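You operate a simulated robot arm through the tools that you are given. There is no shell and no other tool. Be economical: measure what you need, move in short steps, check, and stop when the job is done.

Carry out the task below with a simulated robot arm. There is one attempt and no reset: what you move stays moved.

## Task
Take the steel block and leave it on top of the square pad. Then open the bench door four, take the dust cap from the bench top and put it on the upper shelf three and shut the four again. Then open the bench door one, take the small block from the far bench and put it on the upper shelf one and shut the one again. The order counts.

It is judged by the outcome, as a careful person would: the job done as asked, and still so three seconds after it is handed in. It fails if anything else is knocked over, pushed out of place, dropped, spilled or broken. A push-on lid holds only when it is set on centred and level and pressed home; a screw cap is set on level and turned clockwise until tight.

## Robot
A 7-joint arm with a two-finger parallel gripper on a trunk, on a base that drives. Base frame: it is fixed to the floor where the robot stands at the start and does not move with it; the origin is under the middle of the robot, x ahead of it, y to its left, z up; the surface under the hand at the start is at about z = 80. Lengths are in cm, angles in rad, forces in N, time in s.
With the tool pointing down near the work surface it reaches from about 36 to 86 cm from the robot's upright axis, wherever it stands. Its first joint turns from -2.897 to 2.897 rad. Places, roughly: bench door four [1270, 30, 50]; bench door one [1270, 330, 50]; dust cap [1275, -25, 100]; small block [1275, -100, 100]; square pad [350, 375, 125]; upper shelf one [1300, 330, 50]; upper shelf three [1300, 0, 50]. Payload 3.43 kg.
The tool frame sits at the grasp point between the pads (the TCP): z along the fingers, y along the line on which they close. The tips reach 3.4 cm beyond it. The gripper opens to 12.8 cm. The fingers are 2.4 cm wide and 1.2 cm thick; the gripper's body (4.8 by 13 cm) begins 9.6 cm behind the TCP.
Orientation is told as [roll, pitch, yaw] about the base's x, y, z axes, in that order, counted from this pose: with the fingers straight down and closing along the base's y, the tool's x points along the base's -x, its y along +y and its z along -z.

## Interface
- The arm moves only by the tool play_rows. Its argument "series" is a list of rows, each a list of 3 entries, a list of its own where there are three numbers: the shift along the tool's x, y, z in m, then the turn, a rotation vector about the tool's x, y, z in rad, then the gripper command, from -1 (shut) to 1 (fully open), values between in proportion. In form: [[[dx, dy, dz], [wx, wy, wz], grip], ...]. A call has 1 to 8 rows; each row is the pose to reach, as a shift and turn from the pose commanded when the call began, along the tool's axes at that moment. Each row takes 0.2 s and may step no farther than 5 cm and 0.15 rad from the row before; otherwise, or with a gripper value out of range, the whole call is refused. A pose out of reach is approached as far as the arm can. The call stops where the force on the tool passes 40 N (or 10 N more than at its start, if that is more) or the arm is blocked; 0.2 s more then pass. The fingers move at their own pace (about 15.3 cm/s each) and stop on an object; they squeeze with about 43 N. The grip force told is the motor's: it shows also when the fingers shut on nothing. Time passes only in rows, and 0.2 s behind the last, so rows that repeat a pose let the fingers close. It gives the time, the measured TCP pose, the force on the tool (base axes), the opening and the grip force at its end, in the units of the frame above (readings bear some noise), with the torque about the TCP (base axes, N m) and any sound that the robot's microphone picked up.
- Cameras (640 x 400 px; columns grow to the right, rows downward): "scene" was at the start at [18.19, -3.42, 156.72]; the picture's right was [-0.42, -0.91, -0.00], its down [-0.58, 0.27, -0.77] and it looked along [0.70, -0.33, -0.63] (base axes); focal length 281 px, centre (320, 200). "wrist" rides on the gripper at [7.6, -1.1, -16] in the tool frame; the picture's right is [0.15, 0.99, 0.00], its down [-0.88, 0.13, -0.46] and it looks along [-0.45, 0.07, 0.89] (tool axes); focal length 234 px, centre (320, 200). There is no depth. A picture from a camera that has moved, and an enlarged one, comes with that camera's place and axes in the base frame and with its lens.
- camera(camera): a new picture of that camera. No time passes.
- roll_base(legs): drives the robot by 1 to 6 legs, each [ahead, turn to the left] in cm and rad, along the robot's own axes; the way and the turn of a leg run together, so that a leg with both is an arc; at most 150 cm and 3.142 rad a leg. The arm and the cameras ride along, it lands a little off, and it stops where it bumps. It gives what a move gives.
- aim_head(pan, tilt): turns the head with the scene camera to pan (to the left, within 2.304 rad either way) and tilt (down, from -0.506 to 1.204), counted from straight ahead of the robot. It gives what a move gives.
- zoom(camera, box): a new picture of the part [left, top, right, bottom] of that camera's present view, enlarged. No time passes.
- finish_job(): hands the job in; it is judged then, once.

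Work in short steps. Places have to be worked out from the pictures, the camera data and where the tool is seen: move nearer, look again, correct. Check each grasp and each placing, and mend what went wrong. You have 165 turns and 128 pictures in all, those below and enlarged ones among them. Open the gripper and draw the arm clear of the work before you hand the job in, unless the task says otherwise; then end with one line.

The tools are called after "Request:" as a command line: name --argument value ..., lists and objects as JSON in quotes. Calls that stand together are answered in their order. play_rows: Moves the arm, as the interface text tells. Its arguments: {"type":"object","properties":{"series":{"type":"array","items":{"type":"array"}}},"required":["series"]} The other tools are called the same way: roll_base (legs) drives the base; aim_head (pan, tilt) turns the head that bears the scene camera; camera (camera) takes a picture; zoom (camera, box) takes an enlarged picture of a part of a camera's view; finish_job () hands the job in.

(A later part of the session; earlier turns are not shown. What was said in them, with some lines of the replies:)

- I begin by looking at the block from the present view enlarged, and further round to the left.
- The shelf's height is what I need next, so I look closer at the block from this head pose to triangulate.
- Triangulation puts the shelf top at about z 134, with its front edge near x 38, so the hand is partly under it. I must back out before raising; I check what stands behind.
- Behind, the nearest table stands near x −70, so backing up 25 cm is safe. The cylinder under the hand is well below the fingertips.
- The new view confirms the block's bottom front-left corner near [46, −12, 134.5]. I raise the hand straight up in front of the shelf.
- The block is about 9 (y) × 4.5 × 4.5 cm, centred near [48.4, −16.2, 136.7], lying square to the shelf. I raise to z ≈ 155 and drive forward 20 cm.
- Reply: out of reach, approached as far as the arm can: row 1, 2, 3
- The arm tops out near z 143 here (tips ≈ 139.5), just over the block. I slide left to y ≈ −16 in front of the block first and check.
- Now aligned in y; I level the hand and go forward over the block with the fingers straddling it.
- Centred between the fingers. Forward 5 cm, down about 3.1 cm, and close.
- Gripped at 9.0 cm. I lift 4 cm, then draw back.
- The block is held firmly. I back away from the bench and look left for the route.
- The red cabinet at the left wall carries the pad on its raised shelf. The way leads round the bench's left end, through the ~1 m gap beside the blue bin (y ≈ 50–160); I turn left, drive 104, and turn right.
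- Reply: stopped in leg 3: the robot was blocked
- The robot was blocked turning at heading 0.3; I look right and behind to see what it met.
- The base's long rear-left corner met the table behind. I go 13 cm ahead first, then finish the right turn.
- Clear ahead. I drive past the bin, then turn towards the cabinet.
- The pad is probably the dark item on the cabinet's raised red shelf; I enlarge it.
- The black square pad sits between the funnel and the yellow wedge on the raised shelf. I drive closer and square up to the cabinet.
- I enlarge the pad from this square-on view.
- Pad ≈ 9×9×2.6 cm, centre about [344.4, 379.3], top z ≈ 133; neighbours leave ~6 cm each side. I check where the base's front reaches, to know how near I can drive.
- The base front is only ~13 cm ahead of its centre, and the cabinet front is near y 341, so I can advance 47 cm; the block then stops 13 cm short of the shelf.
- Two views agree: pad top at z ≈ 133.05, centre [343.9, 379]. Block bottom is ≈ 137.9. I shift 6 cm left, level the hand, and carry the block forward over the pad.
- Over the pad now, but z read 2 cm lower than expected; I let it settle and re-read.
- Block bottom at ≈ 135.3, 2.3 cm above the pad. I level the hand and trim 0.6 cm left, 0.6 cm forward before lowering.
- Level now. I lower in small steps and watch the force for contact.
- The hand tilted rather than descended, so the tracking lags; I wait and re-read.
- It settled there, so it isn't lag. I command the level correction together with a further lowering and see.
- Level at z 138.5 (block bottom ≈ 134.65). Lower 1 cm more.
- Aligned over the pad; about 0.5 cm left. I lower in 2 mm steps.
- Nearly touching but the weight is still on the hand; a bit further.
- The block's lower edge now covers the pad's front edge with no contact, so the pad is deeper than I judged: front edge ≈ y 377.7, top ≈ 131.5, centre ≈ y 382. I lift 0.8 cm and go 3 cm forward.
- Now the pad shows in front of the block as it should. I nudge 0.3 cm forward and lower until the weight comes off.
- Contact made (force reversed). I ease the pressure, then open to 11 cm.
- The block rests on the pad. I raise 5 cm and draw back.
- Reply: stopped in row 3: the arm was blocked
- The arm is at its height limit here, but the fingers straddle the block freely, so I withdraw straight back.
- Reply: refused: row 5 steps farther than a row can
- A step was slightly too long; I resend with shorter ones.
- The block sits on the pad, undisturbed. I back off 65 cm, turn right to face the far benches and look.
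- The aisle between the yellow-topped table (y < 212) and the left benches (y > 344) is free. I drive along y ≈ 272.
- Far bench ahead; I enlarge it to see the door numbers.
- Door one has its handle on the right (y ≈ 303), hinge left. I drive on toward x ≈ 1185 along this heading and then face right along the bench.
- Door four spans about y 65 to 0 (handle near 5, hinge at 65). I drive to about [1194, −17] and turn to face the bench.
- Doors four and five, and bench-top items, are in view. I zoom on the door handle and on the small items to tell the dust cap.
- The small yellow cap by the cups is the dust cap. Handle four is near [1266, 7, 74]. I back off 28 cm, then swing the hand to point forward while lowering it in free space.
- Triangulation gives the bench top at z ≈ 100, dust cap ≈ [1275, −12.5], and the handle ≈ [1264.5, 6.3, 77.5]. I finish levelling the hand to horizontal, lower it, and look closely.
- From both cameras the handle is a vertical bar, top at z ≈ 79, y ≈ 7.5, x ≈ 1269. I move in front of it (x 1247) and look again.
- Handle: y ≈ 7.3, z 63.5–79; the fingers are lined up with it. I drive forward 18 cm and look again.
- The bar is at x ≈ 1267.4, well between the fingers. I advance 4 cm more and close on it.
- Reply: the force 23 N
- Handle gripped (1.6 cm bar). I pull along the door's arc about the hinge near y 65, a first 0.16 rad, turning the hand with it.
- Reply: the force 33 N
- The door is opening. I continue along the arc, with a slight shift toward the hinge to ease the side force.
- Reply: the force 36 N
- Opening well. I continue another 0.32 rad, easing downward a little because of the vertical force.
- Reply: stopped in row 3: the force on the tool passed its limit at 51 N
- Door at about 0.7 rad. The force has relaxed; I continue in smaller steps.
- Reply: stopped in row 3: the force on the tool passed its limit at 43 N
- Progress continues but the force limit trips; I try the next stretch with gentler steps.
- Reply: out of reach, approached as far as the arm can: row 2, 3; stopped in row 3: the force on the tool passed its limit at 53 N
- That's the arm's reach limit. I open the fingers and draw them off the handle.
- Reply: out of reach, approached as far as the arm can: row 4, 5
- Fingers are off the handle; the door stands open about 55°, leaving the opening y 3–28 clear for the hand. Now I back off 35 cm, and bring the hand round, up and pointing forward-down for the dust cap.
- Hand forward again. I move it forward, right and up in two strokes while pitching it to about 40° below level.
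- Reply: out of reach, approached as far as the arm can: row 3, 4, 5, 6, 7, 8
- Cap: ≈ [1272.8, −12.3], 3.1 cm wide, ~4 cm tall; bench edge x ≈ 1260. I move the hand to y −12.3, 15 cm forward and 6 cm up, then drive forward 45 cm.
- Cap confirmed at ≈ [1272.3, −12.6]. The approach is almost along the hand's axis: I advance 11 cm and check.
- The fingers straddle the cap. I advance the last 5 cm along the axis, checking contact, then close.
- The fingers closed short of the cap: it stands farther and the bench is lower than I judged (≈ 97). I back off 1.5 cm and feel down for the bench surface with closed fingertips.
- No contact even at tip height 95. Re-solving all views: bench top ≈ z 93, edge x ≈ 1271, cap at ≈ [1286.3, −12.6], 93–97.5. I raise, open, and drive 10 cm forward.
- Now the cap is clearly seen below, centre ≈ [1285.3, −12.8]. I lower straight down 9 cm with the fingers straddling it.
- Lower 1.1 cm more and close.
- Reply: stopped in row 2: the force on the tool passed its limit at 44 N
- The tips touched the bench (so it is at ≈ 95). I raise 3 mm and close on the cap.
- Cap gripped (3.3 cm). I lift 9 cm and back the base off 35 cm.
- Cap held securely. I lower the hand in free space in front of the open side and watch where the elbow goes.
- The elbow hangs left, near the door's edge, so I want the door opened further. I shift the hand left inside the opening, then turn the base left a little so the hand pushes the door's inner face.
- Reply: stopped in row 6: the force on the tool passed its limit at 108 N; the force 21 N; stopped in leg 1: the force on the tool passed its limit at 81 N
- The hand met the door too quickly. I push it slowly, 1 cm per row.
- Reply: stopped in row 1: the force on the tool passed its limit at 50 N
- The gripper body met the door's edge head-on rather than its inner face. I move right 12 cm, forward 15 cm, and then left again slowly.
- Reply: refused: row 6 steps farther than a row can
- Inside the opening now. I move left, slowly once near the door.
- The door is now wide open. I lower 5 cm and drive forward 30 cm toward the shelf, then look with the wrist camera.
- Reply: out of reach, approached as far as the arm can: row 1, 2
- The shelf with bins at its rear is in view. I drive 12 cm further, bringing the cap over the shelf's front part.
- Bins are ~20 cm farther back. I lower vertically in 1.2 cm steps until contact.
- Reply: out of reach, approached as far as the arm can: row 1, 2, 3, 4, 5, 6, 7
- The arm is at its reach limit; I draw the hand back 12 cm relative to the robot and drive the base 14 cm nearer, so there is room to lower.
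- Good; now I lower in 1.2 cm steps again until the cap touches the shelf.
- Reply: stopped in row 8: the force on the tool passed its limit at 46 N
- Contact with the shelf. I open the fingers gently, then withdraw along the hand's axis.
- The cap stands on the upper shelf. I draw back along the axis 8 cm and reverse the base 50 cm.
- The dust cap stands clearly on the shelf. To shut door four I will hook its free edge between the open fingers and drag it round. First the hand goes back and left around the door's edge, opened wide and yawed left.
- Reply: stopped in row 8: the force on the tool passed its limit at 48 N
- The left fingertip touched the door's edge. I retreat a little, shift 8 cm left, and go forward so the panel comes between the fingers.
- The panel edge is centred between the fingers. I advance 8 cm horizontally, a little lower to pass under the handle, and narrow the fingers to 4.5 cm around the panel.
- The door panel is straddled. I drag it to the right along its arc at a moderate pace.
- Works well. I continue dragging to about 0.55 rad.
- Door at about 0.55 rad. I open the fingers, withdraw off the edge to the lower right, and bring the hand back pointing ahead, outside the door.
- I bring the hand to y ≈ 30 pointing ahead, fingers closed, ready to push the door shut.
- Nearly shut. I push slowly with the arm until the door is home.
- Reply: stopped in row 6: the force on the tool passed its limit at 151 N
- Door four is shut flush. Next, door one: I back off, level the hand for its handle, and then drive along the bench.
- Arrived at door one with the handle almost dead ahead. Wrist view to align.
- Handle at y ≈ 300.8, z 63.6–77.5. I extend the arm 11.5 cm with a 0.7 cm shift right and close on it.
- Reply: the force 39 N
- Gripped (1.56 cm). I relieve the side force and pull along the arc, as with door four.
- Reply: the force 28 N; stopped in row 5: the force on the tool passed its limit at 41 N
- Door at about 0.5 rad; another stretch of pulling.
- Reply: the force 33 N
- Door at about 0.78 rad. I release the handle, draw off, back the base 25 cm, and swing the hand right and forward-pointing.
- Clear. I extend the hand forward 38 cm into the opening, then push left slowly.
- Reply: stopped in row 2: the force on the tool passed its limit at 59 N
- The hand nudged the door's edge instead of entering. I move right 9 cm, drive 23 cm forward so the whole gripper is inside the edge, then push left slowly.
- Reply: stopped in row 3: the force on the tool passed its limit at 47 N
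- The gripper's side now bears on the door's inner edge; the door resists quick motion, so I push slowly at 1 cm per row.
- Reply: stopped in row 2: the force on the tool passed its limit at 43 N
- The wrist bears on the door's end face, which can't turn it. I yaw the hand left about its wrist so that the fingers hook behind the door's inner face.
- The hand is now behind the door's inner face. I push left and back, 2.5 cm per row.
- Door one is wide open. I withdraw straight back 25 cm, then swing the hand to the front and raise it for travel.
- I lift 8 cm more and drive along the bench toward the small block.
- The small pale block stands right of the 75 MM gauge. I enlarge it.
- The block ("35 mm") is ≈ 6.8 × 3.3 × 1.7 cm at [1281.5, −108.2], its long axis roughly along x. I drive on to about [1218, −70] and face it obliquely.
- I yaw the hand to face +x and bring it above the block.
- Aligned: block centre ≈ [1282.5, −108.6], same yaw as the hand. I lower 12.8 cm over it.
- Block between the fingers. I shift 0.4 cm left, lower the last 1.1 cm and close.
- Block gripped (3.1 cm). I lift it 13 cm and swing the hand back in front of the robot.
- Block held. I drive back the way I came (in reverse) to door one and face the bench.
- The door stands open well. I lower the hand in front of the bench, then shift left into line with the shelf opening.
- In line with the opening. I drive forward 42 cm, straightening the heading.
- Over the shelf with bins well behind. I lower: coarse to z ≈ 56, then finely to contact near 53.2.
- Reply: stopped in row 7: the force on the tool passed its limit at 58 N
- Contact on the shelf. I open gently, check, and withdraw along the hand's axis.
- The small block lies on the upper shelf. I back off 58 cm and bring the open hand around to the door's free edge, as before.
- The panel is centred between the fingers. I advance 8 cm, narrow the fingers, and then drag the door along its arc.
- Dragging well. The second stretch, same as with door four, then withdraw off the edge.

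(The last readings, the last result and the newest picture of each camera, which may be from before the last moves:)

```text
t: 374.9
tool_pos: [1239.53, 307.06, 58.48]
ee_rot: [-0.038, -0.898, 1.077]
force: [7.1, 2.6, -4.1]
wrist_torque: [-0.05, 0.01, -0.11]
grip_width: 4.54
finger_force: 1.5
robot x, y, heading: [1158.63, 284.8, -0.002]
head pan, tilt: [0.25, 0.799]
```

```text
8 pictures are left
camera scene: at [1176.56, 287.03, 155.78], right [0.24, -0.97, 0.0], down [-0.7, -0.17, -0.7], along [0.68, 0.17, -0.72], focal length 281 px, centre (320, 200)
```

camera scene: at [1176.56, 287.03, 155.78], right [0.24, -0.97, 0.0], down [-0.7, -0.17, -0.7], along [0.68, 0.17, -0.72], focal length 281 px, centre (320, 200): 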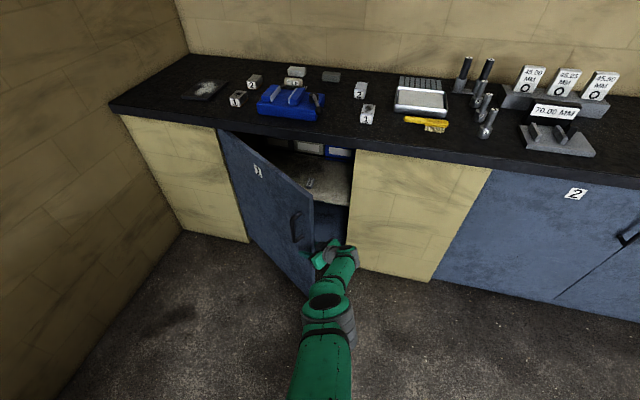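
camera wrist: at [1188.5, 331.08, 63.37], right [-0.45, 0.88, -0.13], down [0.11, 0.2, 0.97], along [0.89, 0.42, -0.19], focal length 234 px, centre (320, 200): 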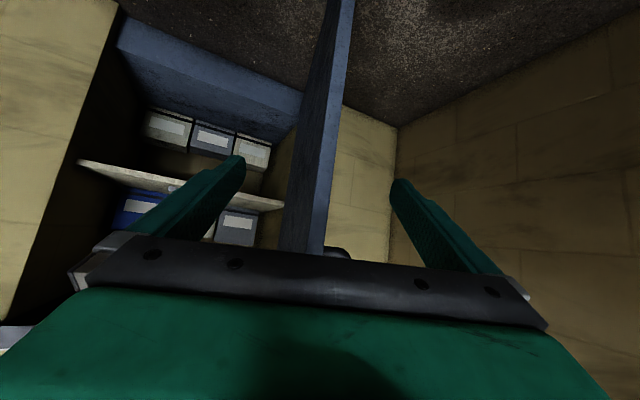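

Now I open, withdraw, and set the hand outside the door at y ≈ 323 pointing ahead.

Request:
play_rows --series '[[[0.025, 0, -0.031], [0, 0, 0], 0.1], [[0.05, 0, -0.063], [0, 0, 0], 0.1], [[0.075, 0, -0.094], [0, 0, 0], 0], [[0.09, 0.035, -0.113], [0.1, 0, 0.08], -0.5], [[0.105, 0.07, -0.132], [0.2, 0, 0.16], -1], [[0.12, 0.105, -0.15], [0.3, 0, 0.24], -1], [[0.1346, 0.14, -0.169], [0.4, 0, 0.32], -1], [[0.1346, 0.176, -0.169], [0.5, 0, 0.4], -1]]'

Request:
play_rows --series '[[[-0.017, 0.035, 0.021], [0.056, 0, 0.044], -1], [[-0.034, 0.07, 0.042], [0.111, 0, 0.089], -1], [[-0.05, 0.105, 0.063], [0.167, 0, 0.133], -1], [[-0.067, 0.14, 0.084], [0.222, 0, 0.178], -1], [[-0.084, 0.176, 0.105], [0.278, 0, 0.222], -1], [[-0.101, 0.212, 0.127], [0.334, 0, 0.267], -1]]'

Request:
camera --camera "scene"

```text
t: 376.7
tool_pos: [1213.77, 297.23, 57.93]
ee_rot: [-0.024, -0.914, 0.419]
force: [-0.7, 0.6, -0.2]
wrist_torque: [-0.04, -0.02, -0.02]
grip_width: 0.0
finger_force: 32.8
robot x, y, heading: [1158.46, 285.06, -0.004]
head pan, tilt: [0.25, 0.799]
```

```text
t: 378.1
tool_pos: [1219.83, 323.03, 57.88]
ee_rot: [-0.014, -0.918, -0.012]
force: [0.0, -0.6, 0.1]
wrist_torque: [0.04, 0.0, 0.0]
grip_width: 0.0
finger_force: 33.4
robot x, y, heading: [1158.34, 285.15, -0.013]
head pan, tilt: [0.25, 0.799]
```

```text
7 pictures are left
camera scene: at [1176.56, 286.99, 155.79], right [0.24, -0.97, 0.0], down [-0.7, -0.17, -0.7], along [0.68, 0.17, -0.72], focal length 281 px, centre (320, 200)
```

scene: 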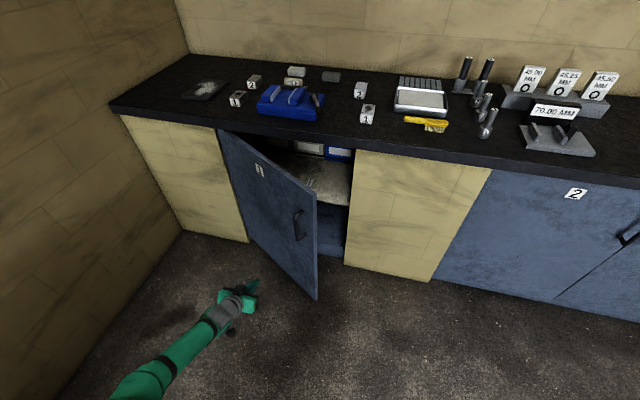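

I push the door with the base 40 cm, then finish slowly with the arm.

Request:
roll_base --legs '[[41, 0]]'

Request:
play_rows --series '[[[-0.006, 0, 0.008], [0, 0, 0], -1], [[-0.012, 0, 0.016], [0, 0, 0], -1], [[-0.018, 0, 0.024], [0, 0, 0], -1], [[-0.024, 0, 0.032], [0, 0, 0], -1], [[-0.03, 0, 0.04], [0, 0, 0], -1], [[-0.036, 0, 0.048], [0, 0, 0], -1], [[-0.042, 0, 0.055], [0, 0, 0], -1], [[-0.048, 0, 0.063], [0, 0, 0], -1]]'

Request:
camera --camera "scene"

```text
t: 380.6
tool_pos: [1259.77, 323.63, 57.84]
ee_rot: [-0.012, -0.916, -0.002]
force: [-0.4, -0.5, 0.0]
wrist_torque: [-0.03, -0.01, -0.03]
grip_width: 0.03
finger_force: 33.1
robot x, y, heading: [1199.24, 284.8, 0.005]
head pan, tilt: [0.25, 0.799]
```

```text
t: 382.4
tool_pos: [1267.76, 323.92, 57.85]
ee_rot: [-0.01, -0.917, 0.001]
force: [0.5, -0.8, 1.4]
wrist_torque: [-0.04, -0.02, -0.01]
grip_width: 0.0
finger_force: 33.6
robot x, y, heading: [1198.33, 285.08, 0.006]
head pan, tilt: [0.25, 0.799]
```

```text
6 pictures are left
camera scene: at [1216.99, 287.17, 155.79], right [0.25, -0.97, 0.0], down [-0.69, -0.18, -0.7], along [0.67, 0.18, -0.72], focal length 281 px, centre (320, 200)
```

scene: 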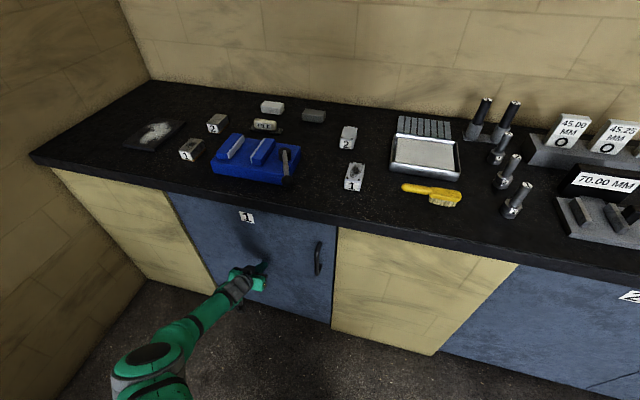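

Almost home; a few more small pushes until firm contact.

Request:
play_rows --series '[[[-0.0025, 0, 0.003], [0, 0, 0], -1], [[-0.005, 0, 0.006], [0, 0, 0], -1], [[-0.0075, 0, 0.009], [0, 0, 0], -1], [[-0.01, 0, 0.012], [0, 0, 0], -1], [[-0.0125, 0, 0.015], [0, 0, 0], -1], [[-0.015, 0, 0.018], [0, 0, 0], -1], [[-0.0175, 0, 0.021], [0, 0, 0], -1]]'

Request:
zoom --camera "scene" --box '[150, 180, 390, 350]'

```text
t: 383.9
tool_pos: [1269.81, 323.66, 57.63]
ee_rot: [-0.011, -0.912, 0.002]
force: [-6.8, -1.0, 1.7]
wrist_torque: [0.0, 0.01, -0.01]
grip_width: 0.0
finger_force: 33.3
robot x, y, heading: [1199.26, 284.62, 0.001]
head pan, tilt: [0.25, 0.799]
stopped in row 7: the force on the tool passed its limit at 64 N (the readings are from after the stop); the commanded pose is now the measured one
```

```text
2.35 times, centred on (270, 265) of scene
camera zoom: at [1216.93, 287.16, 155.79], right [0.25, -0.97, 0.0], down [-0.69, -0.18, -0.7], along [0.67, 0.18, -0.72], focal length 661 px, centre (438, 47)
```

zoom: 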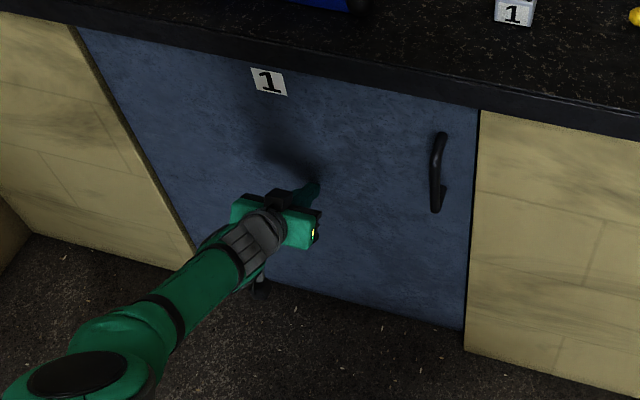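

Door one is shut flush. I back away, open the gripper, and check along the bench that door four is still shut too.

Request:
roll_base --legs '[[-45, 0]]'

Request:
play_rows --series '[[[0, 0, -0.02], [0, 0, 0], 0], [[0, 0, -0.04], [0, 0, 0], 1], [[0, 0, -0.04], [0, 0, 0], 1]]'

Request:
aim_head --pan -0.9 --tilt 0.35

Request:
zoom --camera "scene" --box '[100, 100, 420, 300]'

Request:
aim_head --pan 0.4 --tilt 0.7

Request:
camera --camera "scene"

```text
t: 386.7
tool_pos: [1224.35, 323.63, 57.67]
ee_rot: [-0.012, -0.914, 0.002]
force: [0.3, -0.2, -0.6]
wrist_torque: [0.02, 0.03, 0.02]
grip_width: 0.03
finger_force: 33.4
robot x, y, heading: [1153.35, 284.79, 0.003]
head pan, tilt: [0.25, 0.799]
```

```text
t: 387.5
tool_pos: [1221.17, 323.56, 60.23]
ee_rot: [-0.012, -0.913, 0.001]
force: [-0.5, 0.5, -0.3]
wrist_torque: [0.0, -0.01, -0.03]
grip_width: 12.82
finger_force: 0.0
robot x, y, heading: [1153.24, 284.71, 0.005]
head pan, tilt: [0.25, 0.799]
```

```text
t: 388.8
tool_pos: [1221.25, 323.45, 60.13]
ee_rot: [-0.013, -0.912, 0.001]
force: [0.4, 0.8, -0.4]
wrist_torque: [0.04, -0.01, 0.03]
grip_width: 12.8
finger_force: 0.0
robot x, y, heading: [1153.12, 284.71, 0.008]
head pan, tilt: [-0.901, 0.351]
```

```text
2.00 times, centred on (260, 200) of scene
camera zoom: at [1169.48, 277.65, 159.75], right [-0.78, -0.63, 0.0], down [-0.22, 0.27, -0.94], along [0.59, -0.73, -0.34], focal length 562 px, centre (440, 200)
```

zoom: 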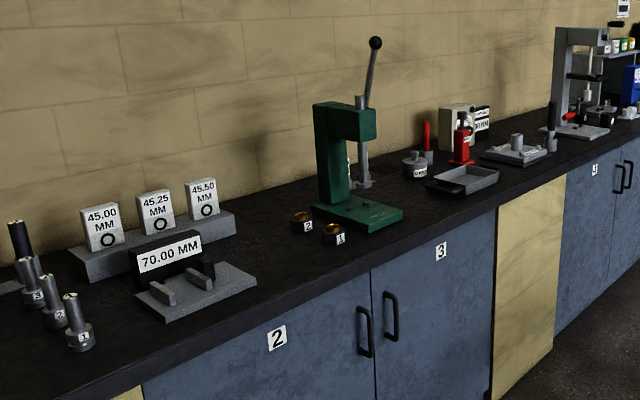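

```text
t: 390.3
tool_pos: [1221.18, 323.48, 60.06]
ee_rot: [-0.012, -0.912, -0.001]
force: [0.0, 0.2, 0.6]
wrist_torque: [0.03, 0.02, 0.03]
grip_width: 12.79
finger_force: 0.0
robot x, y, heading: [1153.12, 284.77, 0.006]
head pan, tilt: [0.4, 0.7]
```

```text
3 pictures are left
camera scene: at [1171.46, 288.25, 156.61], right [0.39, -0.92, 0.0], down [-0.59, -0.25, -0.77], along [0.7, 0.3, -0.64], focal length 281 px, centre (320, 200)
```

scene: 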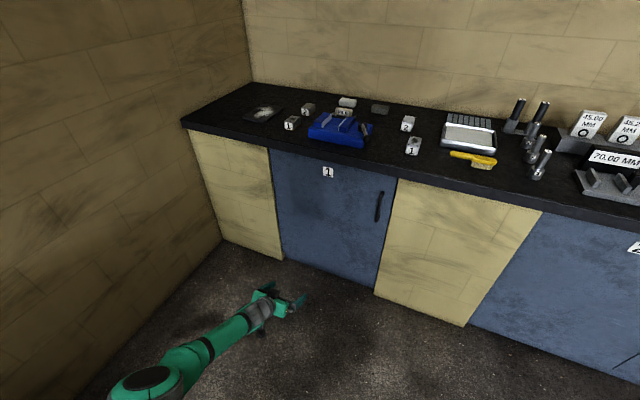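

Both doors are shut, the gripper is open and the arm is clear of the bench, so I hand the job in.

Request:
finish_job

```text
The job is handed in.
```

I finished all three tasks in the order you gave. The steel block is on the square pad. The dust cap is on upper shelf three with door four shut. The small block is on upper shelf one with door one shut.
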